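You operate a simulated robot arm through the tools that you are given. There is no shell and no other tool.

Carry out the task below with a simulated two-armed robot. There is one attempt and no reset: what you move stays moved.

## Task
When the green lamp lights, switch off and draw the plate onto the iron rest.
Fine: it is hot, lift it by its wooden handle; shut the oven door after. Where these are worked on the way, their far stop is far enough and under half their travel is too little: oven door.

The check looks at the end state, three seconds after you hand in, the way a careful person would. Anything else that was tipped, shoved, dropped, spilled or broken makes it a failure.

## Robot
Two 7-joint arms with three-finger grippers on one trunk that stands fixed in place. Base frame: the origin is at the foot of the trunk, x ahead of it, y to its left, z up. Lengths are in m, angles in degrees, forces in N, time in s.
The left shoulder is at [0.078, 0.126, 1.157], the right one opposite. With the tool pointing down near the work surface each hand reaches from about 0.36 to 0.84 m from the base axis, measured 20 degrees to its own side. Payload 2.94 kg a hand.
The TCP of each hand is the grasp point between the finger pads, 0.03 m short of the fingertips. In the tool frame z runs along the fingers and y along their closing line. Largest opening 0.128 m; the body of the gripper starts 0.093 m behind the TCP.
Orientation is told as [roll, pitch, yaw] about the base's x, y, z axes, in that order, counted from this pose: with the fingers straight down and closing along the base's y, the tool's x points along the base's -x, its y along +y and its z along -z.

## Interface
- The arms move only by the tool move_arm. It takes "left_rows", "right_rows" or both (then of equal length, played together; a hand with none holds still); each is a list of rows, each a list of 7 numbers: the turn, a rotation vector about the tool's x, y, z in degrees, then the shift along the tool's x, y, z in m, then the finger opening in m, from 0 to 0.128. In form: [[ax, ay, az, x, y, z, grip], ...]. A call has 1 to 20 rows; each row shifts and turns the commanded pose from where the row before left it, along the tool's axes as they then stand. Rows are played at 5 a second. More than 0.05 m and 8.6 degrees between two rows, or a gripper value outside its range, and nothing of the call is played. Where a pose cannot be reached the arm comes as near as it can. A force on the tool above 50 N (or 10 N above the force at the start of the call, whichever is more), or a blocked arm, ends the call early, and 0.2 s more pass. Each finger halts on what it meets, pressing with about 33 N; the grip force reading is that of the motor and also rises with nothing between the fingers. The clock runs only during rows and for 0.2 s after the last one: add rows that do not move to give the fingers time. The reply holds the time, the measured pose of the TCP, the force on the tool along the base axes, the opening and the grip force, in the units named above and with some noise, with the torque about the TCP (base axes, N m) and any sound that the robot's microphone picked up, and new pictures: "show" is both (left out), scene, wrist or none (wrist: the cameras of the hands that moved).
- Cameras (640 x 400 px; columns grow to the right, rows downward): "scene" is now at [0.2031, 0.0343, 1.3321]; the picture's right is [0.37, -0.93, 0.00], its down [-0.43, -0.17, -0.89] and it looks along [0.83, 0.32, -0.46] (base axes); focal length 304 px, centre (320, 200). "left" rides on the left gripper at [0.069, 0.015, -0.12] in its tool frame; the picture's right is [-0.21, 0.98, 0.00], its down [-0.82, -0.18, -0.54] and it looks along [-0.53, -0.12, 0.84] (tool axes); focal length 251 px, centre (320, 200). "right" rides on the right gripper at [0.069, -0.015, -0.12] in its tool frame; the picture's right is [0.21, 0.98, 0.00], its down [-0.82, 0.18, -0.54] and it looks along [-0.53, 0.12, 0.84] (tool axes); focal length 251 px, centre (320, 200). There is no depth. A picture from a camera that has moved, and an enlarged one, comes with that camera's place and axes in the base frame and with its lens.
- move_column(by): slides the trunk up (or, below 0, down) by that many m; the arms and the scene camera ride with it, the base frame stays. It gives what a move gives, with no picture.
- head_to(pan, tilt): turns the head with the scene camera to pan (to the left, within 80 degrees either way) and tilt (down, from -29 to 69), counted from straight ahead of the robot. It gives what a move gives, and a new picture of the scene camera.
- enlarge(camera, box): a new picture of the part [left, top, right, bottom] of that camera's present view, enlarged. It takes no simulated time.
- sign_off(): hands the job in; it is judged then, once.

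Nothing tells you positions but the pictures and the camera data. Unless the task says otherwise, let go and move clear before handing in.

The tools are called after "Emit:" as name(argument=value, ...) on one line, values as JSON. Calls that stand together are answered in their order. move_arm: Moves the arms, as the interface text tells. Its arguments: {"type":"object","properties":{"left_rows":{"type":"array","items":{"type":"array","items":{"type":"number"}}},"right_rows":{"type":"array","items":{"type":"array","items":{"type":"number"}}},"show":{"type":"string","enum":["both","scene","wrist","none"]}},"required":[]} The other tools are called the same way: move_column (by) slides the trunk up or down; head_to (pan, tilt) turns the head that bears the scene camera; enlarge (camera, box) takes an enlarged picture of a part of a camera's view; sign_off () hands the job in.

At the start:

```text
clock: 0.0
left_tcp_pos: [0.4325, 0.3655, 1.1886]
left_orientation: [0.0, 0.0, 0.0]
left_wrist_force: [-0.5, 0.3, 0.2]
left_wrist_torque: [-0.02, 0.03, 0.0]
left_opening: 0.1283
left_finger_force: 0.0
right_tcp_pos: [0.6489, -0.0644, 1.1758]
right_orientation: [-0.1, 0.0, -0.1]
right_wrist_force: [-0.4, 0.3, -0.3]
right_wrist_torque: [-0.04, 0.02, 0.01]
right_opening: 0.1279
right_finger_force: 0.0
trunk travel left (down, up): [-0.375, 0.172]
head pan, tilt: [21.4, 27.3]
```

scene: 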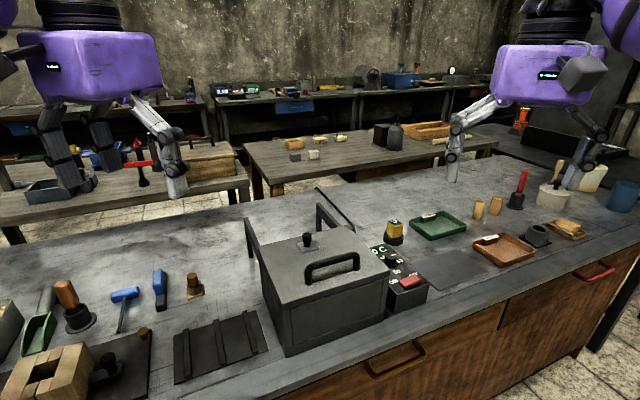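
right: 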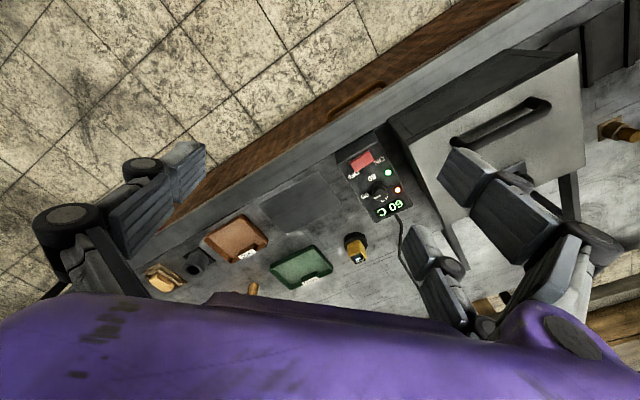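
left: 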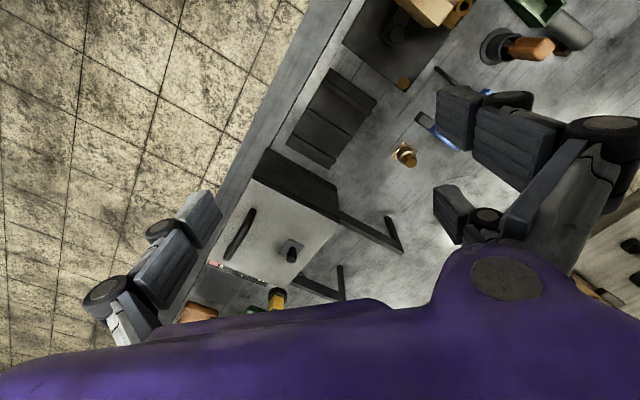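

I see a grey box oven with a handle on its top or front, a control box with a 60 °C display and a red switch to its right, and a ribbed black plate to its left that may be the iron rest. I'll look closer before moving anything.

Emit:
enlarge(camera="scene", box=[220, 180, 460, 360])

Emit:
enlarge(camera="right", box=[320, 40, 600, 240])

Emit:
enlarge(camera="left", box=[180, 60, 420, 320])

Emit:
enlarge(camera="scene", box=[0, 250, 270, 400])

```text
2.22 times, centred on (340, 270) of scene
camera zoom: at [0.2031, 0.0343, 1.3321], right [0.37, -0.93, 0.0], down [-0.43, -0.17, -0.89], along [0.83, 0.32, -0.46], focal length 675 px, centre (276, 44)
```

zoom: 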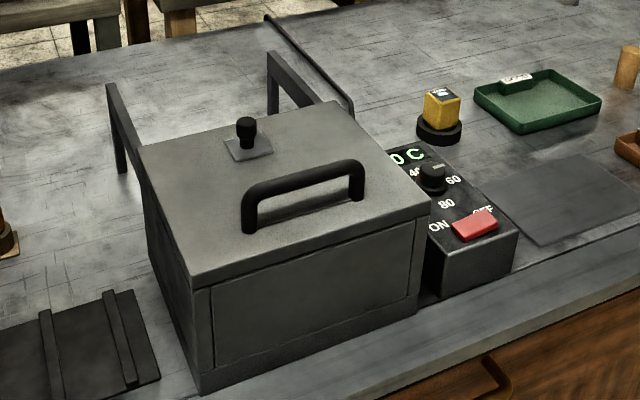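

```text
2.00 times, centred on (460, 140) of right
camera zoom: at [0.5804, -0.0792, 1.296], right [-0.21, 0.98, 0.0], down [0.82, 0.18, 0.54], along [0.53, 0.12, -0.84], focal length 503 px, centre (40, 320)
```

zoom: 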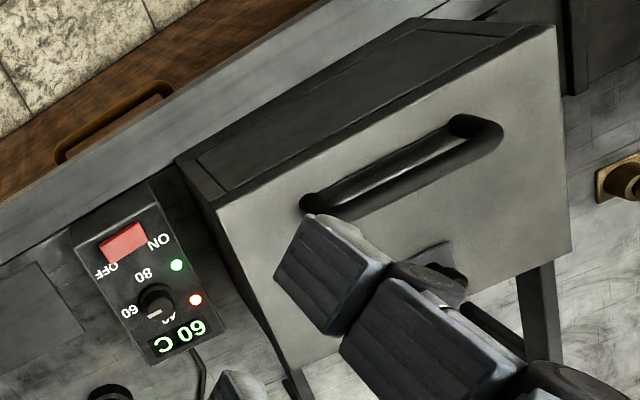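

```text
1.54 times, centred on (300, 190) of left
camera zoom: at [0.3633, 0.38, 1.3069], right [0.21, 0.98, 0.0], down [0.82, -0.18, 0.54], along [0.53, -0.12, -0.84], focal length 387 px, centre (351, 215)
```

zoom: 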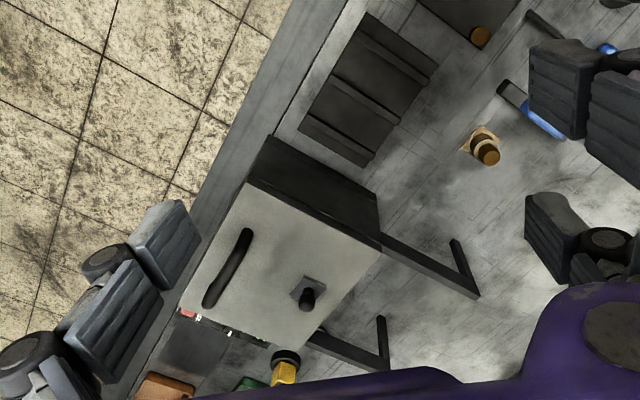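

```text
2.37 times, centred on (135, 325) of scene
camera zoom: at [0.2031, 0.0343, 1.3321], right [0.37, -0.93, 0.0], down [-0.43, -0.17, -0.89], along [0.83, 0.32, -0.46], focal length 720 px, centre (758, -96)
```

zoom: 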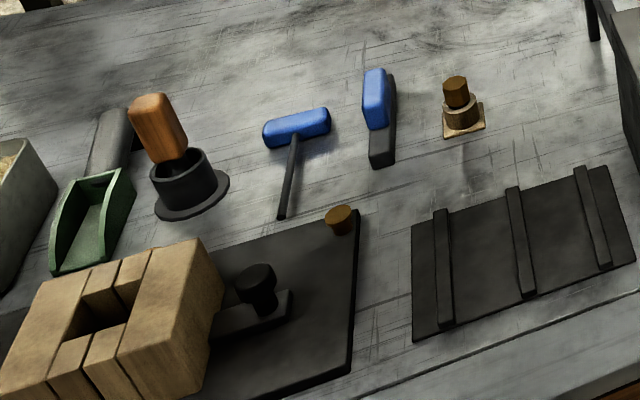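

The lamps and lid details are still too small to read, so I'll zoom in more on the panel, the lid and the rails behind the oven.

Emit:
enlarge(camera="right", box=[340, 140, 430, 225])

Emit:
enlarge(camera="scene", box=[240, 180, 360, 260])

Emit:
enlarge(camera="scene", box=[360, 220, 440, 320])

Emit:
enlarge(camera="left", box=[200, 140, 420, 310])

```text
4.71 times, centred on (385, 182) of right
camera zoom: at [0.5804, -0.0792, 1.296], right [-0.21, 0.98, 0.0], down [0.82, 0.18, 0.54], along [0.53, 0.12, -0.84], focal length 1183 px, centre (14, 282)
```

zoom: 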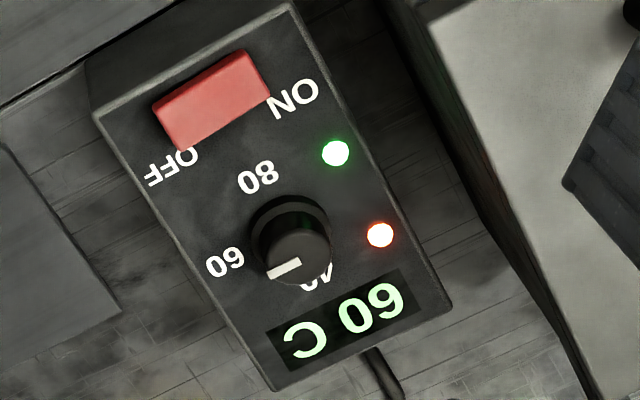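

```text
5.00 times, centred on (300, 220) of scene
camera zoom: at [0.2031, 0.0343, 1.3321], right [0.37, -0.93, 0.0], down [-0.43, -0.17, -0.89], along [0.83, 0.32, -0.46], focal length 1520 px, centre (420, 100)
```

zoom: 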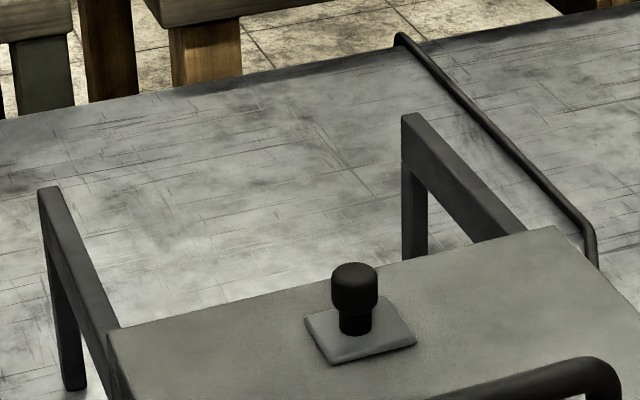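

```text
4.00 times, centred on (400, 270) of scene
camera zoom: at [0.2031, 0.0343, 1.3321], right [0.37, -0.93, 0.0], down [-0.43, -0.17, -0.89], along [0.83, 0.32, -0.46], focal length 1216 px, centre (0, -80)
```

zoom: 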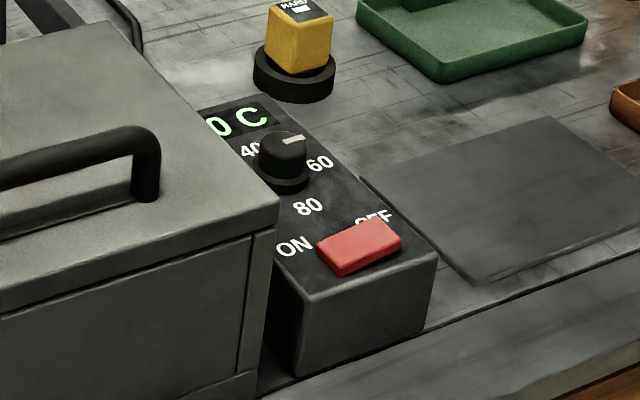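

```text
2.35 times, centred on (310, 225) of left
camera zoom: at [0.3633, 0.38, 1.3069], right [0.21, 0.98, 0.0], down [0.82, -0.18, 0.54], along [0.53, -0.12, -0.84], focal length 592 px, centre (344, 141)
```

zoom: 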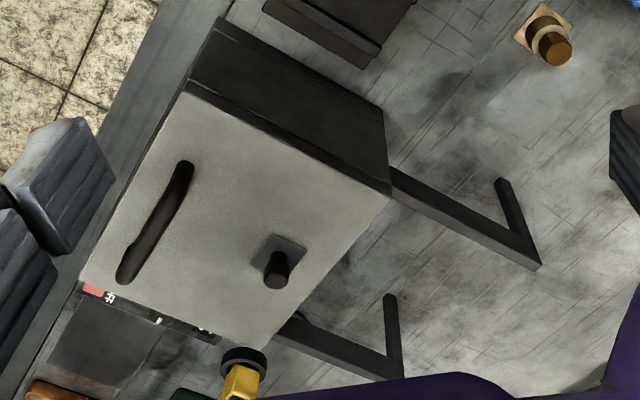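

The panel's green and orange lamps both look lit and the display reads 60 °C. By triangulation the lid top is at z≈0.943, centred near (0.66, 0.21), with its handle near (0.62, 0.17). The bench top is at z≈0.807, the red rocker near (0.75, 0.04, 0.87), and the ribbed rest near (0.50, 0.36). I'll move the right hand, fingers closed, above the rocker's OFF end and check the lamps again.

Emit:
move_arm(right_rows=[[0, 0, 0, -0.0182, 0.0152, 0.028, 0.0], [0, 0, 0, -0.0182, 0.0152, 0.028, 0.0], [0, 0, 0, -0.0182, 0.0152, 0.028, 0.0], [0, 0, 0, -0.0182, 0.0152, 0.028, 0.0], [0, 0, 0, -0.0182, 0.0152, 0.028, 0.0], [0, 0, 0, -0.0182, 0.0152, 0.028, 0.0], [0, 0, 0, 0, 0, 0, 0.0]])

```text
clock: 1.6
left_tcp_pos: [0.4325, 0.3652, 1.1886]
left_orientation: [0.0, -0.1, 0.0]
left_wrist_force: [-0.4, -0.8, 0.5]
left_wrist_torque: [0.02, -0.04, 0.0]
left_opening: 0.1279
left_finger_force: 0.2
right_tcp_pos: [0.7564, 0.0261, 1.0081]
right_orientation: [-0.1, -0.1, 0.0]
right_wrist_force: [0.2, -0.8, -0.4]
right_wrist_torque: [0.0, -0.03, 0.0]
right_opening: 0.0001
right_finger_force: 3.0
trunk travel left (down, up): [-0.375, 0.172]
head pan, tilt: [21.4, 27.3]
camera scene: at [0.2024, 0.0335, 1.3323], right [0.37, -0.93, 0.0], down [-0.43, -0.17, -0.89], along [0.83, 0.33, -0.46], focal length 304 px, centre (320, 200)
camera right: at [0.6858, 0.0113, 1.1279], right [-0.21, 0.98, 0.0], down [0.82, 0.18, 0.54], along [0.53, 0.12, -0.84], focal length 251 px, centre (320, 200)
```

scene: 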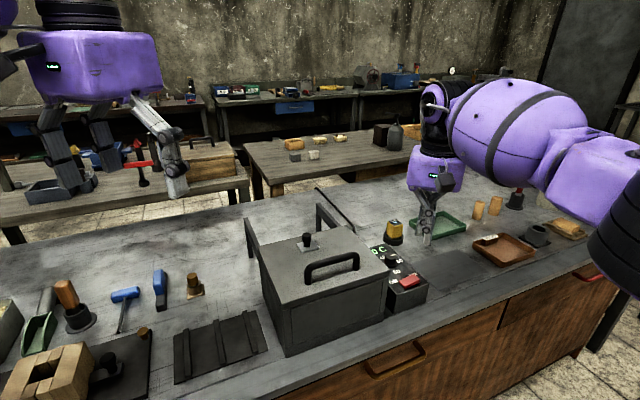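
right: 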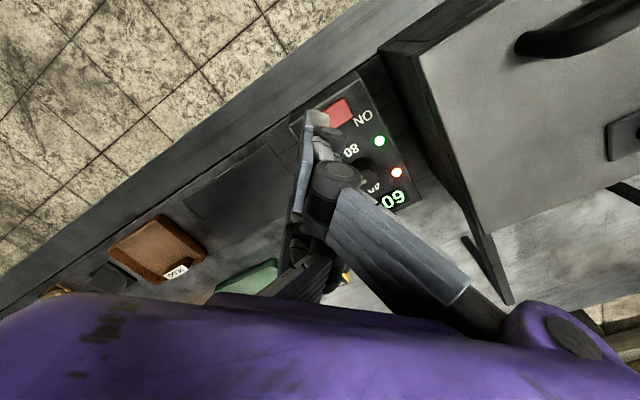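

The lamps still look lit, and the fingertips are above the rocker area. I'll zoom on the panel to confirm the lamps and see where the tips are over the rocker.

Emit:
enlarge(camera="right", box=[270, 70, 430, 220])

Emit:
enlarge(camera="scene", box=[360, 200, 480, 310])

```text
2.67 times, centred on (350, 145) of right
camera zoom: at [0.6858, 0.0113, 1.1279], right [-0.21, 0.98, 0.0], down [0.82, 0.18, 0.54], along [0.53, 0.12, -0.84], focal length 670 px, centre (240, 347)
```

zoom: 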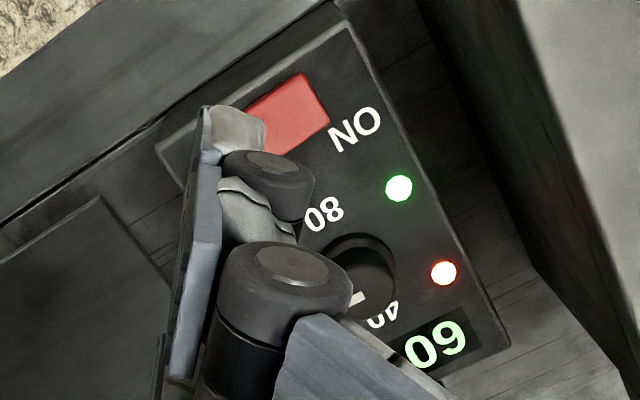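

```text
3.64 times, centred on (420, 255) of scene
camera zoom: at [0.2024, 0.0335, 1.3323], right [0.37, -0.93, 0.0], down [-0.43, -0.17, -0.89], along [0.83, 0.33, -0.46], focal length 1105 px, centre (-44, 0)
```

zoom: 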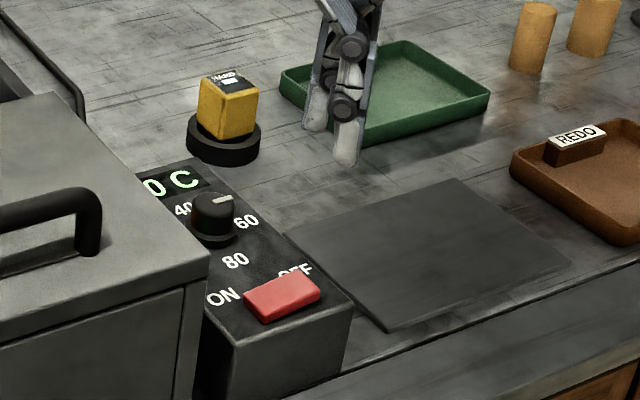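

The lamps are confirmed lit. The fingers look bulkier than I expected, so I'll look closely at their shape before pressing anything.

Emit:
enlarge(camera="scene", box=[395, 150, 485, 250])

Emit:
enlarge(camera="scene", box=[10, 20, 210, 210])

Emit:
enlarge(camera="right", box=[200, 80, 520, 320])

Emit:
enlarge(camera="left", box=[60, 60, 640, 400])

```text
4.00 times, centred on (440, 200) of scene
camera zoom: at [0.2024, 0.0335, 1.3323], right [0.37, -0.93, 0.0], down [-0.43, -0.17, -0.89], along [0.83, 0.33, -0.46], focal length 1216 px, centre (-160, 200)
```

zoom: 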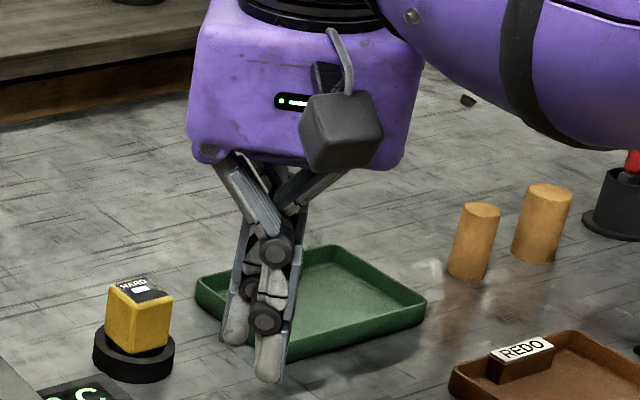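

```text
2.11 times, centred on (110, 115) of scene
camera zoom: at [0.2024, 0.0335, 1.3323], right [0.37, -0.93, 0.0], down [-0.43, -0.17, -0.89], along [0.83, 0.33, -0.46], focal length 640 px, centre (762, 379)
```

zoom: 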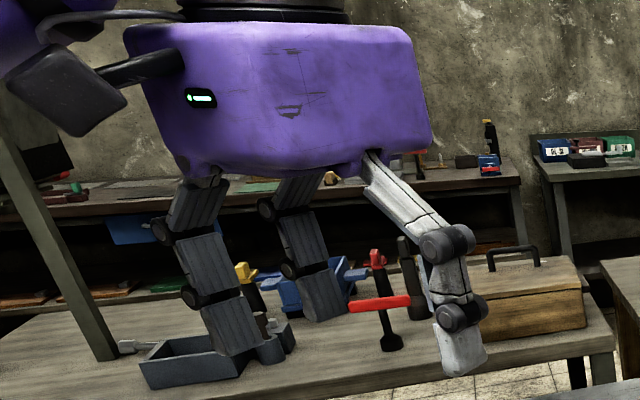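

```text
1.67 times, centred on (360, 200) of right
camera zoom: at [0.6858, 0.0113, 1.1279], right [-0.21, 0.98, 0.0], down [0.82, 0.18, 0.54], along [0.53, 0.12, -0.84], focal length 419 px, centre (253, 200)
```

zoom: 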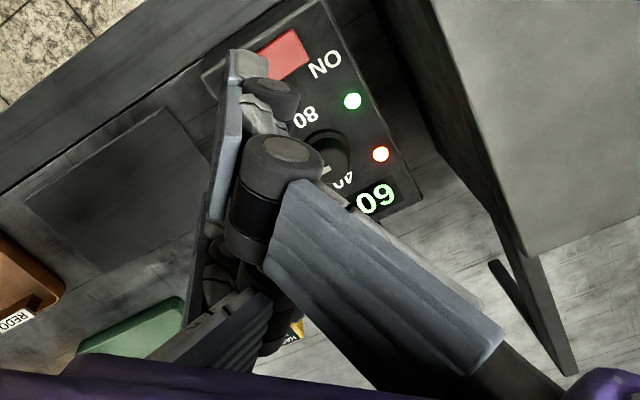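

```text
1.10 times, centred on (350, 230) of left
camera zoom: at [0.3626, 0.3792, 1.3074], right [0.21, 0.98, 0.0], down [0.82, -0.18, 0.54], along [0.53, -0.12, -0.84], focal length 277 px, centre (287, 167)
```

zoom: 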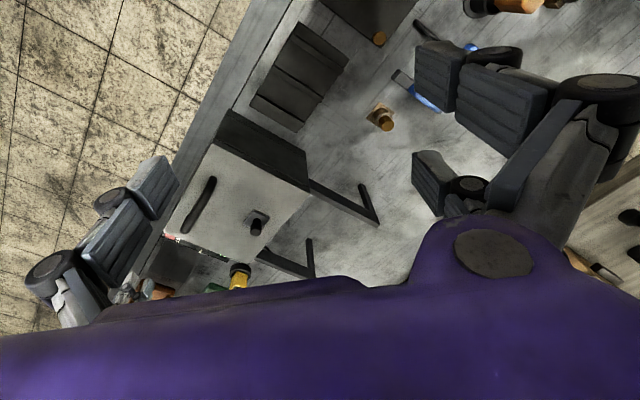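

The gripper looks three-fingered: a pair on one side and one opposite. I'll count on the stated two-finger centre for contact. The tips are over the OFF end, so I'll lower in small steps.

Emit:
move_arm(right_rows=[[0, 0, 0, -0.001, 0.0, 0.023, 0.0], [0, 0, 0, 0, 0.0, 0.023, 0.0], [0, 0, 0, 0, 0.0, 0.023, 0.0], [0, 0, 0, 0, 0.0, 0.02, 0.0], [0, 0, 0, 0, 0, 0, 0.0]])

```text
clock: 2.8
left_tcp_pos: [0.4317, 0.3644, 1.1882]
left_orientation: [0.0, -0.1, 0.1]
left_wrist_force: [-0.1, 0.5, 1.0]
left_wrist_torque: [0.0, 0.01, 0.03]
left_opening: 0.1278
left_finger_force: 0.0
right_tcp_pos: [0.7595, 0.0279, 0.919]
right_orientation: [-0.1, -0.1, 0.1]
right_wrist_force: [-0.2, 0.4, -0.4]
right_wrist_torque: [-0.04, -0.02, 0.01]
right_opening: 0.0
right_finger_force: 2.8
trunk travel left (down, up): [-0.375, 0.172]
head pan, tilt: [21.4, 27.3]
camera scene: at [0.2029, 0.0345, 1.3322], right [0.37, -0.93, 0.0], down [-0.43, -0.17, -0.89], along [0.83, 0.32, -0.46], focal length 304 px, centre (320, 200)
camera right: at [0.6898, 0.0119, 1.0397], right [-0.21, 0.98, 0.0], down [0.82, 0.18, 0.54], along [0.53, 0.12, -0.84], focal length 251 px, centre (320, 200)
```

scene: 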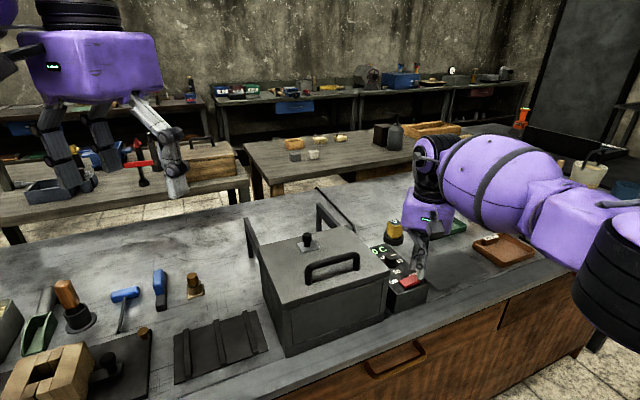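
right: 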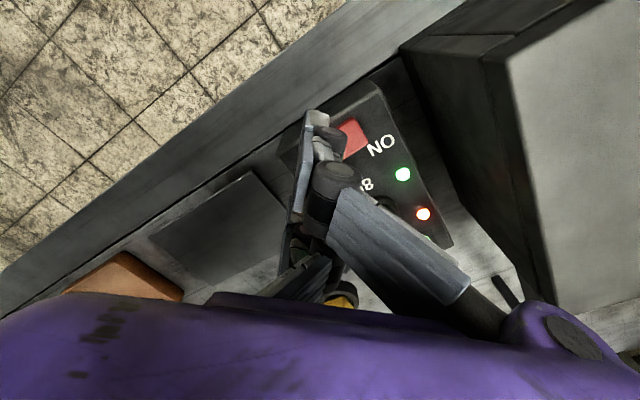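

Emit:
enlarge(camera="scene", box=[365, 220, 455, 320])

Emit:
enlarge(camera="right", box=[260, 70, 460, 260])

```text
4.00 times, centred on (410, 270) of scene
camera zoom: at [0.2029, 0.0345, 1.3322], right [0.37, -0.93, 0.0], down [-0.43, -0.17, -0.89], along [0.83, 0.32, -0.46], focal length 1216 px, centre (-40, -80)
```

zoom: 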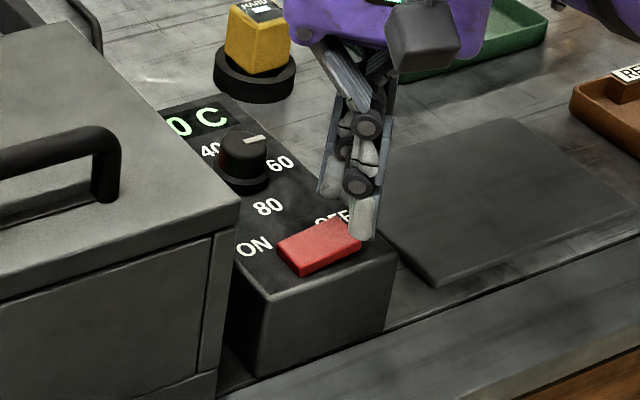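

```text
2.11 times, centred on (360, 165) of right
camera zoom: at [0.6898, 0.0119, 1.0397], right [-0.21, 0.98, 0.0], down [0.82, 0.18, 0.54], along [0.53, 0.12, -0.84], focal length 529 px, centre (236, 274)
```

zoom: 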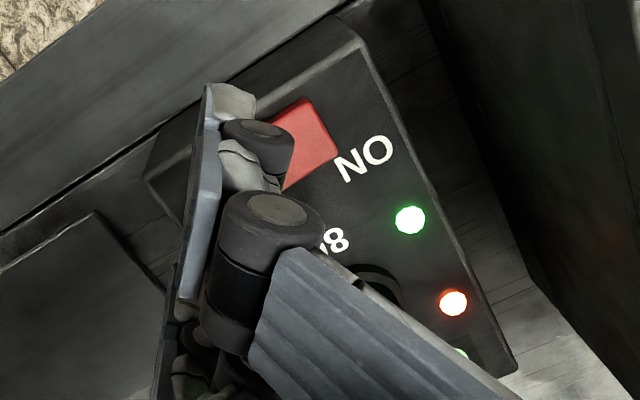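

The tip is just above the OFF end of the rocker. I'll press down in small steps and watch the force.

Emit:
move_arm(right_rows=[[0, 0, 0, 0, 0, 0.005, 0.0], [0, 0, 0, 0, 0, 0.005, 0.0], [0, 0, 0, 0, 0, 0.003, 0.0], [0, 0, 0, 0, 0, 0.0, 0.0]])

Emit:
enlarge(camera="scene", box=[365, 220, 455, 320])

```text
clock: 3.8
left_tcp_pos: [0.434, 0.366, 1.1878]
left_orientation: [0.0, 0.0, 0.0]
left_wrist_force: [-0.1, -0.5, -0.2]
left_wrist_torque: [0.03, 0.01, 0.01]
left_opening: 0.128
left_finger_force: 0.1
right_tcp_pos: [0.7595, 0.0273, 0.9064]
right_orientation: [-0.1, -0.1, 0.1]
right_wrist_force: [-0.3, 0.2, -0.2]
right_wrist_torque: [-0.02, 0.0, 0.0]
right_opening: 0.0
right_finger_force: 3.3
trunk travel left (down, up): [-0.375, 0.172]
head pan, tilt: [21.4, 27.3]
camera scene: at [0.2031, 0.0343, 1.3321], right [0.37, -0.93, 0.0], down [-0.43, -0.17, -0.89], along [0.83, 0.32, -0.46], focal length 304 px, centre (320, 200)
camera right: at [0.6902, 0.0117, 1.0263], right [-0.21, 0.98, 0.0], down [0.82, 0.18, 0.54], along [0.53, 0.12, -0.84], focal length 251 px, centre (320, 200)
```

scene: 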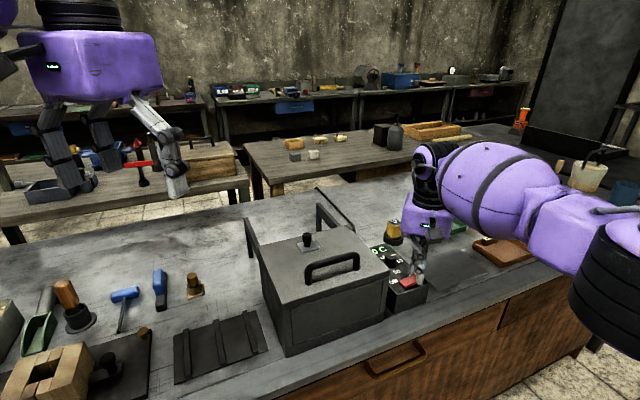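
right: 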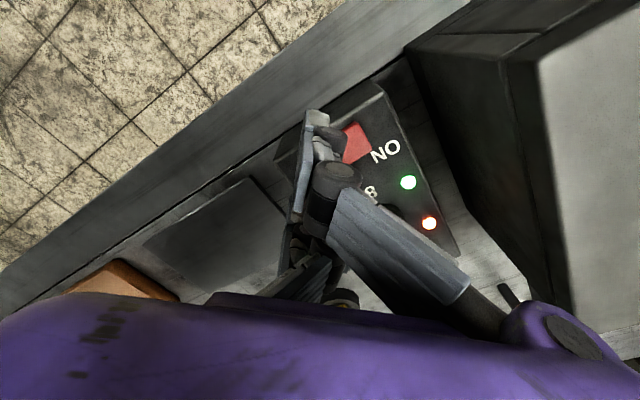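

```text
4.00 times, centred on (410, 270) of scene
camera zoom: at [0.2031, 0.0343, 1.3321], right [0.37, -0.93, 0.0], down [-0.43, -0.17, -0.89], along [0.83, 0.32, -0.46], focal length 1216 px, centre (-40, -80)
```

zoom: 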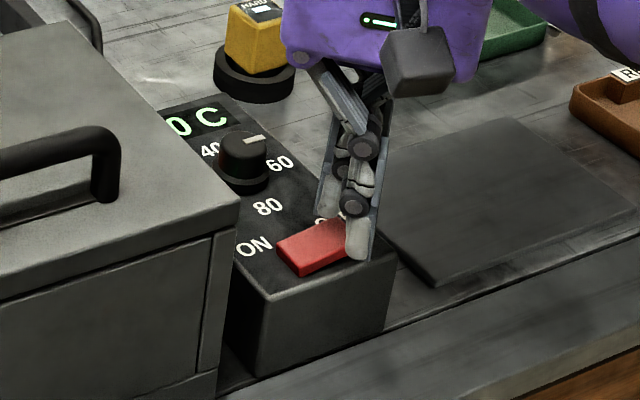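

No contact yet with the tips at z≈0.876. I'll keep lowering by 2–3 mm steps.

Emit:
move_arm(right_rows=[[0, 0, 0, 0, 0, 0.003, 0.0], [0, 0, 0, 0, 0, 0.003, 0.0], [0, 0, 0, 0, 0, 0.0, 0.0]])

Emit:
enlarge(camera="scene", box=[365, 220, 455, 320])

```text
clock: 4.6
left_tcp_pos: [0.4322, 0.3653, 1.189]
left_orientation: [0.0, 0.0, 0.0]
left_wrist_force: [0.3, 0.6, -0.8]
left_wrist_torque: [0.02, 0.02, 0.0]
left_opening: 0.1281
left_finger_force: 0.0
right_tcp_pos: [0.7607, 0.027, 0.9008]
right_orientation: [0.0, 0.0, 0.0]
right_wrist_force: [0.3, 0.5, -0.3]
right_wrist_torque: [0.01, 0.0, -0.01]
right_opening: 0.0
right_finger_force: 3.4
trunk travel left (down, up): [-0.375, 0.172]
head pan, tilt: [21.4, 27.3]
camera scene: at [0.2031, 0.0343, 1.3321], right [0.37, -0.93, 0.0], down [-0.43, -0.17, -0.89], along [0.83, 0.32, -0.46], focal length 304 px, centre (320, 200)
camera right: at [0.6906, 0.0115, 1.0204], right [-0.21, 0.98, 0.0], down [0.82, 0.18, 0.54], along [0.53, 0.12, -0.84], focal length 251 px, centre (320, 200)
```

scene: 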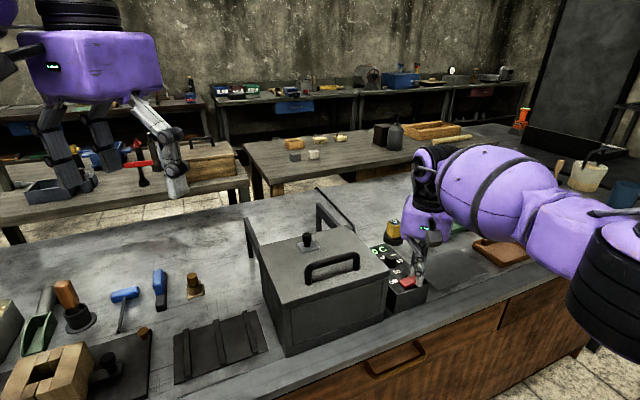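
right: 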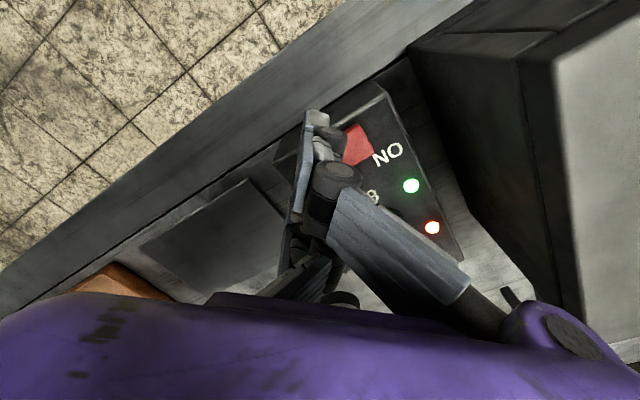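

```text
4.00 times, centred on (410, 270) of scene
camera zoom: at [0.2031, 0.0343, 1.3321], right [0.37, -0.93, 0.0], down [-0.43, -0.17, -0.89], along [0.83, 0.32, -0.46], focal length 1216 px, centre (-40, -80)
```

zoom: 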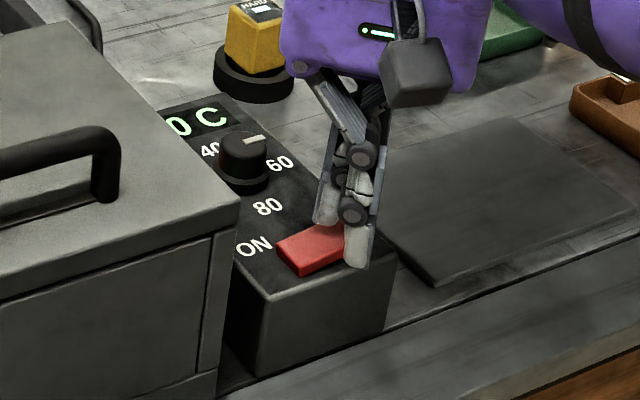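

Still no contact at tip z≈0.871. I'll continue down in small steps.

Emit:
move_arm(right_rows=[[0, 0, 0, 0.001, 0, 0.003, 0.0], [0, 0, 0, 0, 0, 0.002, 0.0], [0, 0, 0, 0, 0, 0.0, 0.0]], show="wrist")

Emit:
enlarge(camera="scene", box=[365, 220, 455, 320])

```text
clock: 5.4
left_tcp_pos: [0.4321, 0.365, 1.1879]
left_orientation: [0.0, -0.1, 0.0]
left_wrist_force: [-0.1, -0.2, 0.0]
left_wrist_torque: [0.0, -0.02, 0.01]
left_opening: 0.1282
left_finger_force: 0.1
right_tcp_pos: [0.7581, 0.0264, 0.8953]
right_orientation: [0.0, 0.0, 0.0]
right_wrist_force: [-0.7, 0.1, 0.1]
right_wrist_torque: [-0.01, 0.0, 0.02]
right_opening: 0.0
right_finger_force: 2.3
trunk travel left (down, up): [-0.375, 0.172]
head pan, tilt: [21.4, 27.3]
camera right: at [0.6897, 0.0114, 1.0153], right [-0.21, 0.98, 0.0], down [0.82, 0.18, 0.54], along [0.53, 0.12, -0.84], focal length 251 px, centre (320, 200)
```

right: 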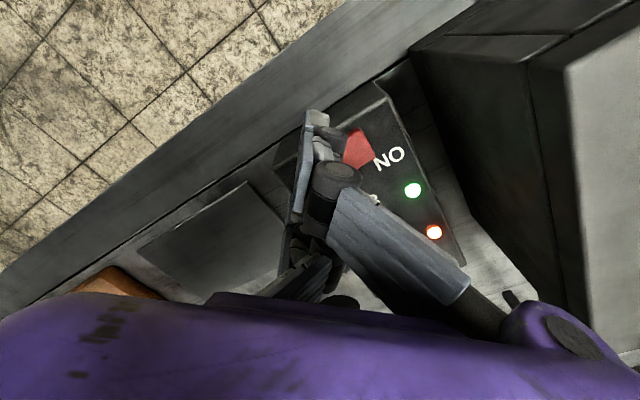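

```text
4.00 times, centred on (410, 270) of scene
camera zoom: at [0.2031, 0.0343, 1.3321], right [0.37, -0.93, 0.0], down [-0.43, -0.17, -0.89], along [0.83, 0.32, -0.46], focal length 1216 px, centre (-40, -80)
```

zoom: 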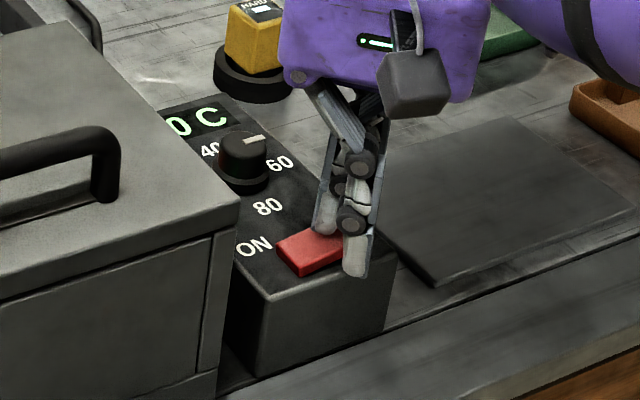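

Tips at z≈0.865 with still no contact, so the rocker sits a bit lower than I estimated. I'll continue in 2 mm steps.

Emit:
move_arm(right_rows=[[0, 0, 0, 0, 0, 0.002, 0.0], [0, 0, 0, 0, 0, 0.002, 0.0], [0, 0, 0, 0, 0, 0.002, 0.0], [0, 0, 0, 0, 0, 0.0, 0.0]], show="wrist")

Emit:
enlarge(camera="scene", box=[365, 220, 455, 320])

```text
clock: 6.4
left_tcp_pos: [0.4335, 0.3655, 1.1875]
left_orientation: [0.0, 0.1, 0.0]
left_wrist_force: [-1.5, -0.9, -0.6]
left_wrist_torque: [0.01, 0.0, 0.0]
left_opening: 0.1279
left_finger_force: 0.1
right_tcp_pos: [0.7584, 0.0268, 0.8907]
right_orientation: [0.0, 0.0, -0.1]
right_wrist_force: [-0.3, -0.8, 1.9]
right_wrist_torque: [-0.02, 0.05, 0.0]
right_opening: 0.0002
right_finger_force: 3.1
trunk travel left (down, up): [-0.375, 0.172]
head pan, tilt: [21.4, 27.3]
camera right: at [0.6901, 0.0119, 1.0095], right [-0.21, 0.98, 0.0], down [0.82, 0.18, 0.54], along [0.53, 0.12, -0.84], focal length 251 px, centre (320, 200)
```

right: 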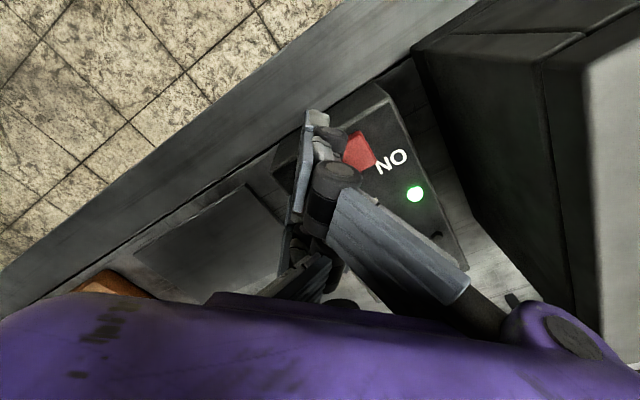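

```text
4.00 times, centred on (410, 270) of scene
camera zoom: at [0.203, 0.0343, 1.3321], right [0.37, -0.93, 0.0], down [-0.43, -0.17, -0.89], along [0.83, 0.32, -0.46], focal length 1216 px, centre (-40, -80)
```

zoom: 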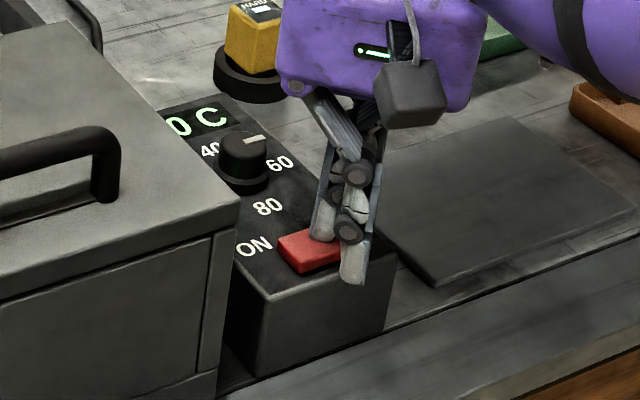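

There's contact, and the orange lamp has gone out, so the rocker seems to have flipped. I'll press 2 mm more to seat it, then lift off and check.

Emit:
move_arm(right_rows=[[0, 0, 0, 0, 0, 0.002, 0.0], [0, 0, 0, 0, 0, 0.001, 0.0], [0, 0, 0, 0, 0, -0.02, 0.0], [0, 0, 0, 0, 0, -0.03, 0.0], [0, 0, 0, 0, 0, -0.03, 0.0], [0, 0, 0, 0.03, -0.03, -0.02, 0.0], [0, 0, 0, 0.03, -0.03, -0.02, 0.0], [0, 0, 0, 0.0, 0.0, 0, 0.0]])

Emit:
enlarge(camera="scene", box=[365, 220, 455, 320])

Emit:
enlarge(camera="right", box=[260, 50, 480, 240])

```text
clock: 8.2
left_tcp_pos: [0.4329, 0.3664, 1.1861]
left_orientation: [0.0, 0.0, 0.0]
left_wrist_force: [0.7, 0.1, 0.1]
left_wrist_torque: [0.0, 0.04, 0.01]
left_opening: 0.1279
left_finger_force: 0.1
right_tcp_pos: [0.6987, -0.031, 1.0062]
right_orientation: [0.0, 0.1, -0.1]
right_wrist_force: [0.7, -0.4, -0.2]
right_wrist_torque: [-0.02, 0.06, 0.05]
right_opening: 0.0
right_finger_force: 3.1
trunk travel left (down, up): [-0.375, 0.172]
head pan, tilt: [21.4, 27.3]
camera scene: at [0.2038, 0.0346, 1.3319], right [0.37, -0.93, 0.0], down [-0.43, -0.17, -0.89], along [0.83, 0.32, -0.46], focal length 304 px, centre (320, 200)
camera right: at [0.6304, -0.046, 1.125], right [-0.21, 0.98, 0.0], down [0.82, 0.18, 0.54], along [0.53, 0.12, -0.84], focal length 251 px, centre (320, 200)
```

scene: 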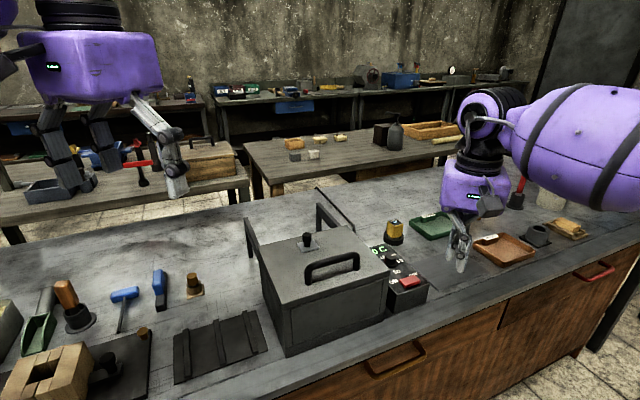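
right: 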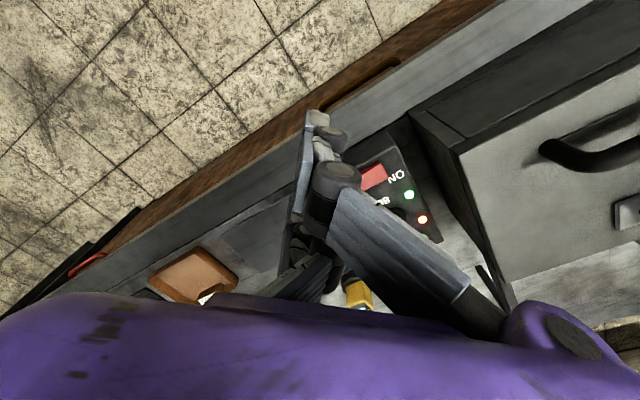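

```text
4.00 times, centred on (410, 270) of scene
camera zoom: at [0.2038, 0.0346, 1.3319], right [0.37, -0.93, 0.0], down [-0.43, -0.17, -0.89], along [0.83, 0.32, -0.46], focal length 1216 px, centre (-40, -80)
```

zoom: 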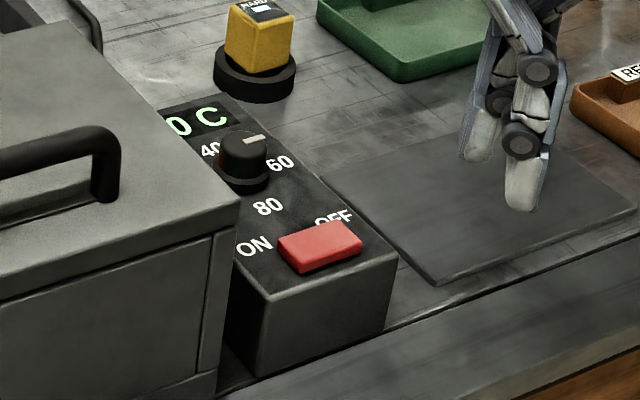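

```text
2.11 times, centred on (370, 145) of right
camera zoom: at [0.6304, -0.046, 1.125], right [-0.21, 0.98, 0.0], down [0.82, 0.18, 0.54], along [0.53, 0.12, -0.84], focal length 529 px, centre (215, 316)
```

zoom: 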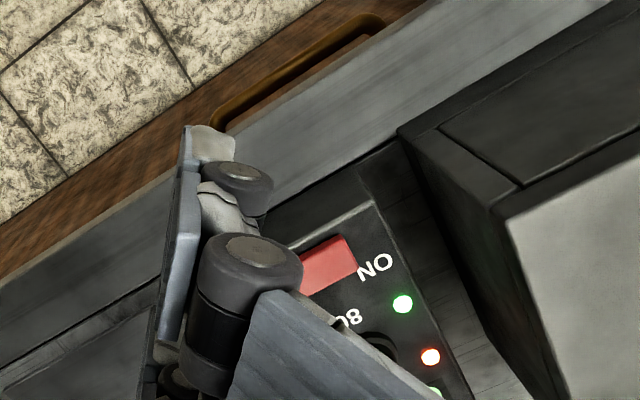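

The orange lamp shows lit again in this view, so I need to see whether the rocker actually latched. I'll zoom in tightly on it and the lamps.

Emit:
enlarge(camera="scene", box=[385, 260, 425, 290])

Emit:
enlarge(camera="right", box=[350, 150, 450, 240])

```text
13.33 times, centred on (405, 275) of scene
camera zoom: at [0.2038, 0.0346, 1.3319], right [0.37, -0.93, 0.0], down [-0.43, -0.17, -0.89], along [0.83, 0.32, -0.46], focal length 4052 px, centre (-813, -800)
```

zoom: 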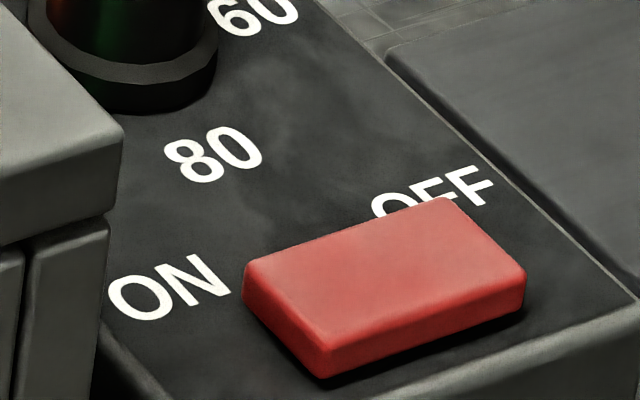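

```text
4.44 times, centred on (400, 195) of right
camera zoom: at [0.6304, -0.046, 1.125], right [-0.21, 0.98, 0.0], down [0.82, 0.18, 0.54], along [0.53, 0.12, -0.84], focal length 1118 px, centre (-36, 222)
```

zoom: 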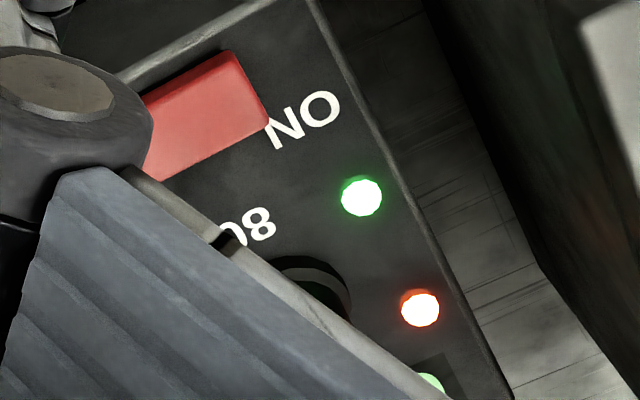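

The rocker looks as if it sprang back: the orange lamp went out during the press and came back after release. I'll go back, press nearer the OFF end, and push deeper in held steps.

Emit:
move_arm(right_rows=[[0, 0, 0, -0.032, 0.029, 0.02, 0.0], [0, 0, 0, -0.032, 0.0285, 0.02, 0.0], [0, 0, 0, 0, 0, 0.025, 0.0], [0, 0, 0, 0, 0, 0.025, 0.0], [0, 0, 0, 0, 0, 0.018, 0.0], [0, 0, 0, 0, 0, 0.004, 0.0], [0, 0, 0, 0, 0, 0.002, 0.0], [0, 0, 0, 0, 0, 0, 0.0]], show="wrist")

Emit:
enlarge(camera="scene", box=[385, 250, 435, 290])

```text
clock: 10.0
left_tcp_pos: [0.4321, 0.3659, 1.1867]
left_orientation: [0.0, 0.0, 0.0]
left_wrist_force: [0.6, 0.4, -0.2]
left_wrist_torque: [-0.02, -0.01, 0.0]
left_opening: 0.1278
left_finger_force: 0.1
right_tcp_pos: [0.7621, 0.0262, 0.8916]
right_orientation: [0.0, 0.0, 0.0]
right_wrist_force: [-1.2, -0.3, -0.4]
right_wrist_torque: [-0.03, -0.05, 0.0]
right_opening: 0.0
right_finger_force: 2.9
trunk travel left (down, up): [-0.375, 0.172]
head pan, tilt: [21.4, 27.3]
camera right: at [0.6936, 0.011, 1.0119], right [-0.21, 0.98, 0.0], down [0.82, 0.18, 0.54], along [0.53, 0.12, -0.84], focal length 251 px, centre (320, 200)
```

right: 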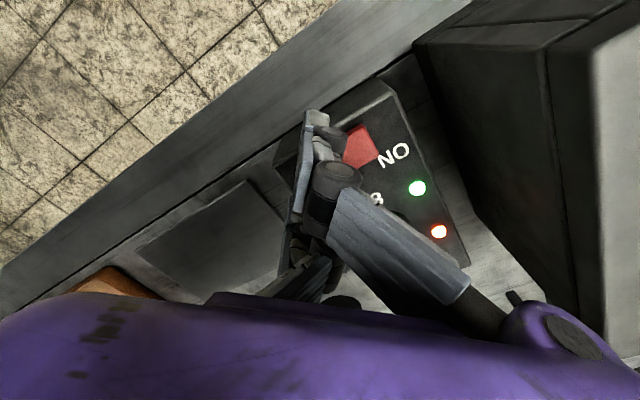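

```text
10.00 times, centred on (410, 270) of scene
camera zoom: at [0.2031, 0.0343, 1.3321], right [0.37, -0.93, 0.0], down [-0.43, -0.17, -0.89], along [0.83, 0.32, -0.46], focal length 3039 px, centre (-580, -500)
```

zoom: 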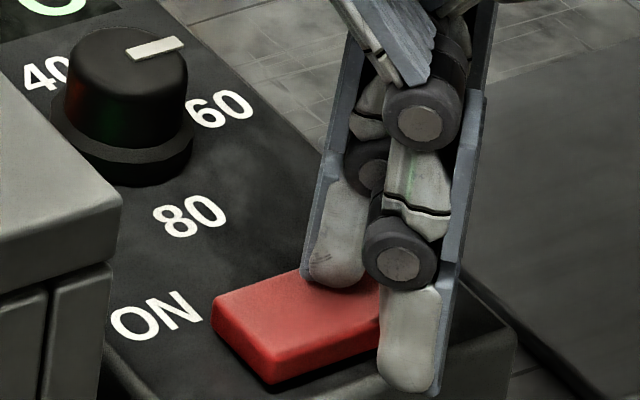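

No contact yet at tip z≈0.862, and both lamps are lit. I'll press on by 2 mm steps with holds.

Emit:
move_arm(right_rows=[[0, 0, 0, 0, 0, 0.002, 0.0], [0, 0, 0, 0, 0, 0.002, 0.0], [0, 0, 0, 0, 0, 0, 0.0]], show="wrist")

Emit:
enlarge(camera="scene", box=[385, 250, 435, 290])

```text
clock: 10.8
left_tcp_pos: [0.4337, 0.3653, 1.1872]
left_orientation: [0.0, 0.1, 0.0]
left_wrist_force: [-0.7, 0.5, -0.7]
left_wrist_torque: [0.0, -0.03, 0.02]
left_opening: 0.1278
left_finger_force: 0.1
right_tcp_pos: [0.7641, 0.0256, 0.8901]
right_orientation: [0.0, -0.1, 0.1]
right_wrist_force: [1.9, -0.7, 6.9]
right_wrist_torque: [0.09, 0.02, -0.03]
right_opening: 0.0001
right_finger_force: 2.8
trunk travel left (down, up): [-0.375, 0.172]
head pan, tilt: [21.4, 27.3]
camera right: at [0.6938, 0.0104, 1.0092], right [-0.21, 0.98, 0.0], down [0.82, 0.18, 0.54], along [0.53, 0.12, -0.84], focal length 251 px, centre (320, 200)
```

right: 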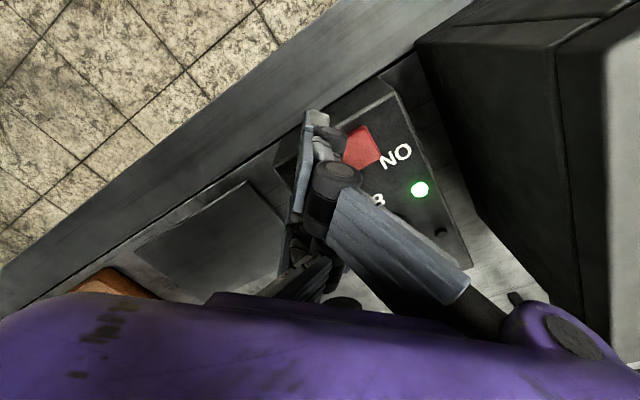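

```text
10.00 times, centred on (410, 270) of scene
camera zoom: at [0.2026, 0.0342, 1.3322], right [0.37, -0.93, 0.0], down [-0.43, -0.17, -0.89], along [0.83, 0.32, -0.46], focal length 3039 px, centre (-580, -500)
```

zoom: 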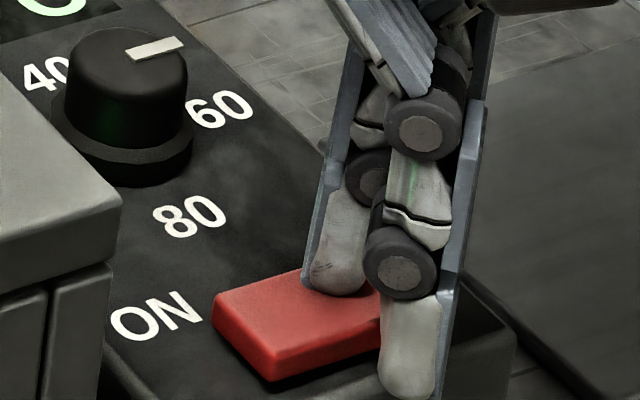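

With 7 N of contact the orange lamp goes out, but the rocker hasn't visibly tilted. I'll press further in small held steps and watch both.

Emit:
move_arm(right_rows=[[0, 0, 0, 0, 0, 0.002, 0.0], [0, 0, 0, 0, 0, 0.002, 0.0], [0, 0, 0, 0, 0, 0, 0.0]], show="wrist")

Emit:
enlarge(camera="scene", box=[385, 250, 435, 290])

```text
clock: 11.6
left_tcp_pos: [0.4302, 0.364, 1.1887]
left_orientation: [-0.1, 0.0, 0.0]
left_wrist_force: [-0.3, -0.1, 0.6]
left_wrist_torque: [0.0, 0.0, 0.03]
left_opening: 0.1282
left_finger_force: 0.0
right_tcp_pos: [0.7628, 0.0241, 0.8889]
right_orientation: [0.0, -0.5, -0.1]
right_wrist_force: [8.4, -5.2, 32.8]
right_wrist_torque: [0.33, 0.14, -0.1]
right_opening: 0.0
right_finger_force: 2.9
trunk travel left (down, up): [-0.375, 0.172]
head pan, tilt: [21.4, 27.3]
camera right: at [0.6931, 0.0088, 1.0083], right [-0.21, 0.98, 0.0], down [0.82, 0.18, 0.55], along [0.54, 0.12, -0.84], focal length 251 px, centre (320, 200)
```

right: 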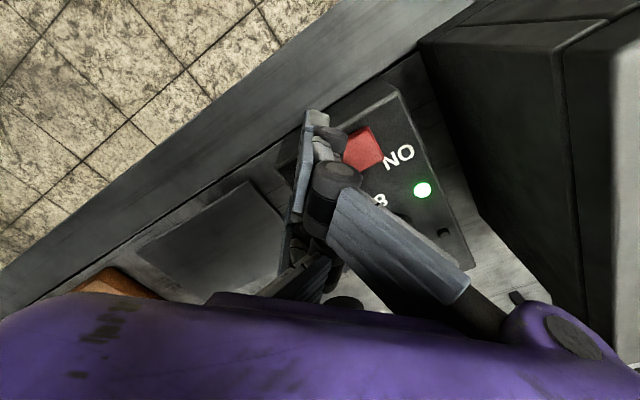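

```text
10.00 times, centred on (410, 270) of scene
camera zoom: at [0.2005, 0.0336, 1.3327], right [0.37, -0.93, 0.0], down [-0.43, -0.17, -0.89], along [0.83, 0.33, -0.46], focal length 3039 px, centre (-580, -500)
```

zoom: 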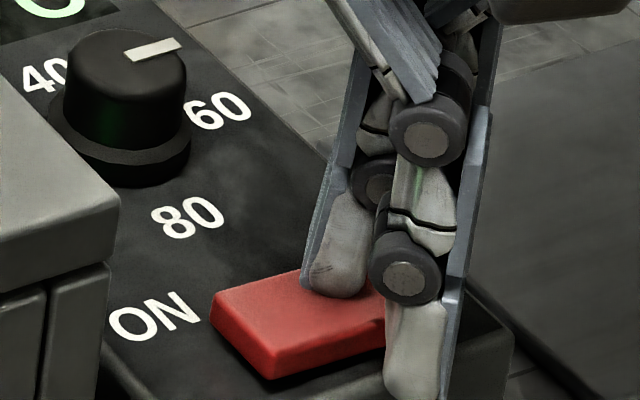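

The force is 33 N, so the rocker is at its stop, and the orange lamp is out. I'll ease off a few millimetres at a time and see whether it stays out.

Emit:
move_arm(right_rows=[[0, 0, 0, 0, 0, -0.003, 0.0], [0, 0, 0, 0, 0, -0.002, 0.0], [0, 0, 0, 0, 0, 0, 0.0]], show="wrist")

Emit:
move_arm(right_rows=[[0, 0, 0, 0, 0, -0.005, 0.0], [0, 0, 0, 0, 0, -0.005, 0.0], [0, 0, 0, 0, 0, 0, 0.0]], show="wrist")

```text
clock: 12.4
left_tcp_pos: [0.4317, 0.3654, 1.1872]
left_orientation: [0.1, 0.1, 0.0]
left_wrist_force: [0.1, 0.2, -0.2]
left_wrist_torque: [-0.01, 0.0, -0.02]
left_opening: 0.1279
left_finger_force: 0.1
right_tcp_pos: [0.7621, 0.0242, 0.8911]
right_orientation: [0.0, -0.1, 0.1]
right_wrist_force: [7.9, -1.7, 17.2]
right_wrist_torque: [0.18, 0.01, -0.05]
right_opening: 0.0
right_finger_force: 3.1
trunk travel left (down, up): [-0.375, 0.172]
head pan, tilt: [21.4, 27.3]
camera right: at [0.6927, 0.01, 1.0091], right [-0.22, 0.98, 0.0], down [0.82, 0.18, 0.54], along [0.53, 0.12, -0.84], focal length 251 px, centre (320, 200)
```

right: 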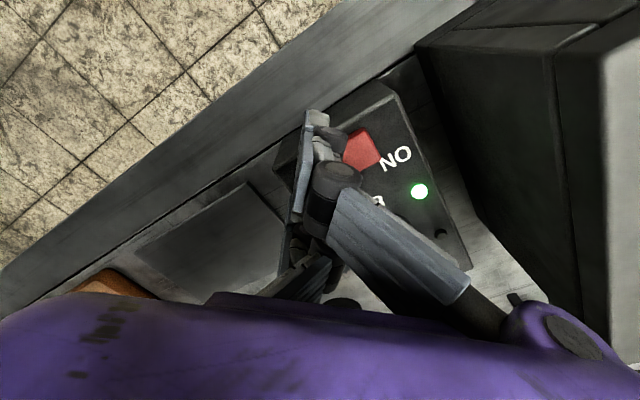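

```text
clock: 13.2
left_tcp_pos: [0.4328, 0.3659, 1.1879]
left_orientation: [-0.1, 0.0, 0.0]
left_wrist_force: [0.4, 0.2, -0.4]
left_wrist_torque: [-0.02, 0.03, -0.02]
left_opening: 0.1282
left_finger_force: 0.0
right_tcp_pos: [0.7619, 0.0256, 0.8982]
right_orientation: [-0.1, 0.0, 0.0]
right_wrist_force: [-0.6, -0.5, -0.4]
right_wrist_torque: [0.02, -0.01, 0.02]
right_opening: 0.0002
right_finger_force: 3.2
trunk travel left (down, up): [-0.375, 0.172]
head pan, tilt: [21.4, 27.3]
camera right: at [0.6931, 0.01, 1.0184], right [-0.21, 0.98, 0.0], down [0.82, 0.18, 0.54], along [0.53, 0.12, -0.84], focal length 251 px, centre (320, 200)
```

right: 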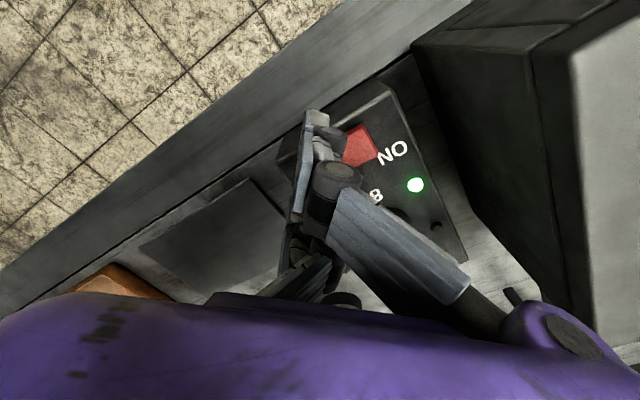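

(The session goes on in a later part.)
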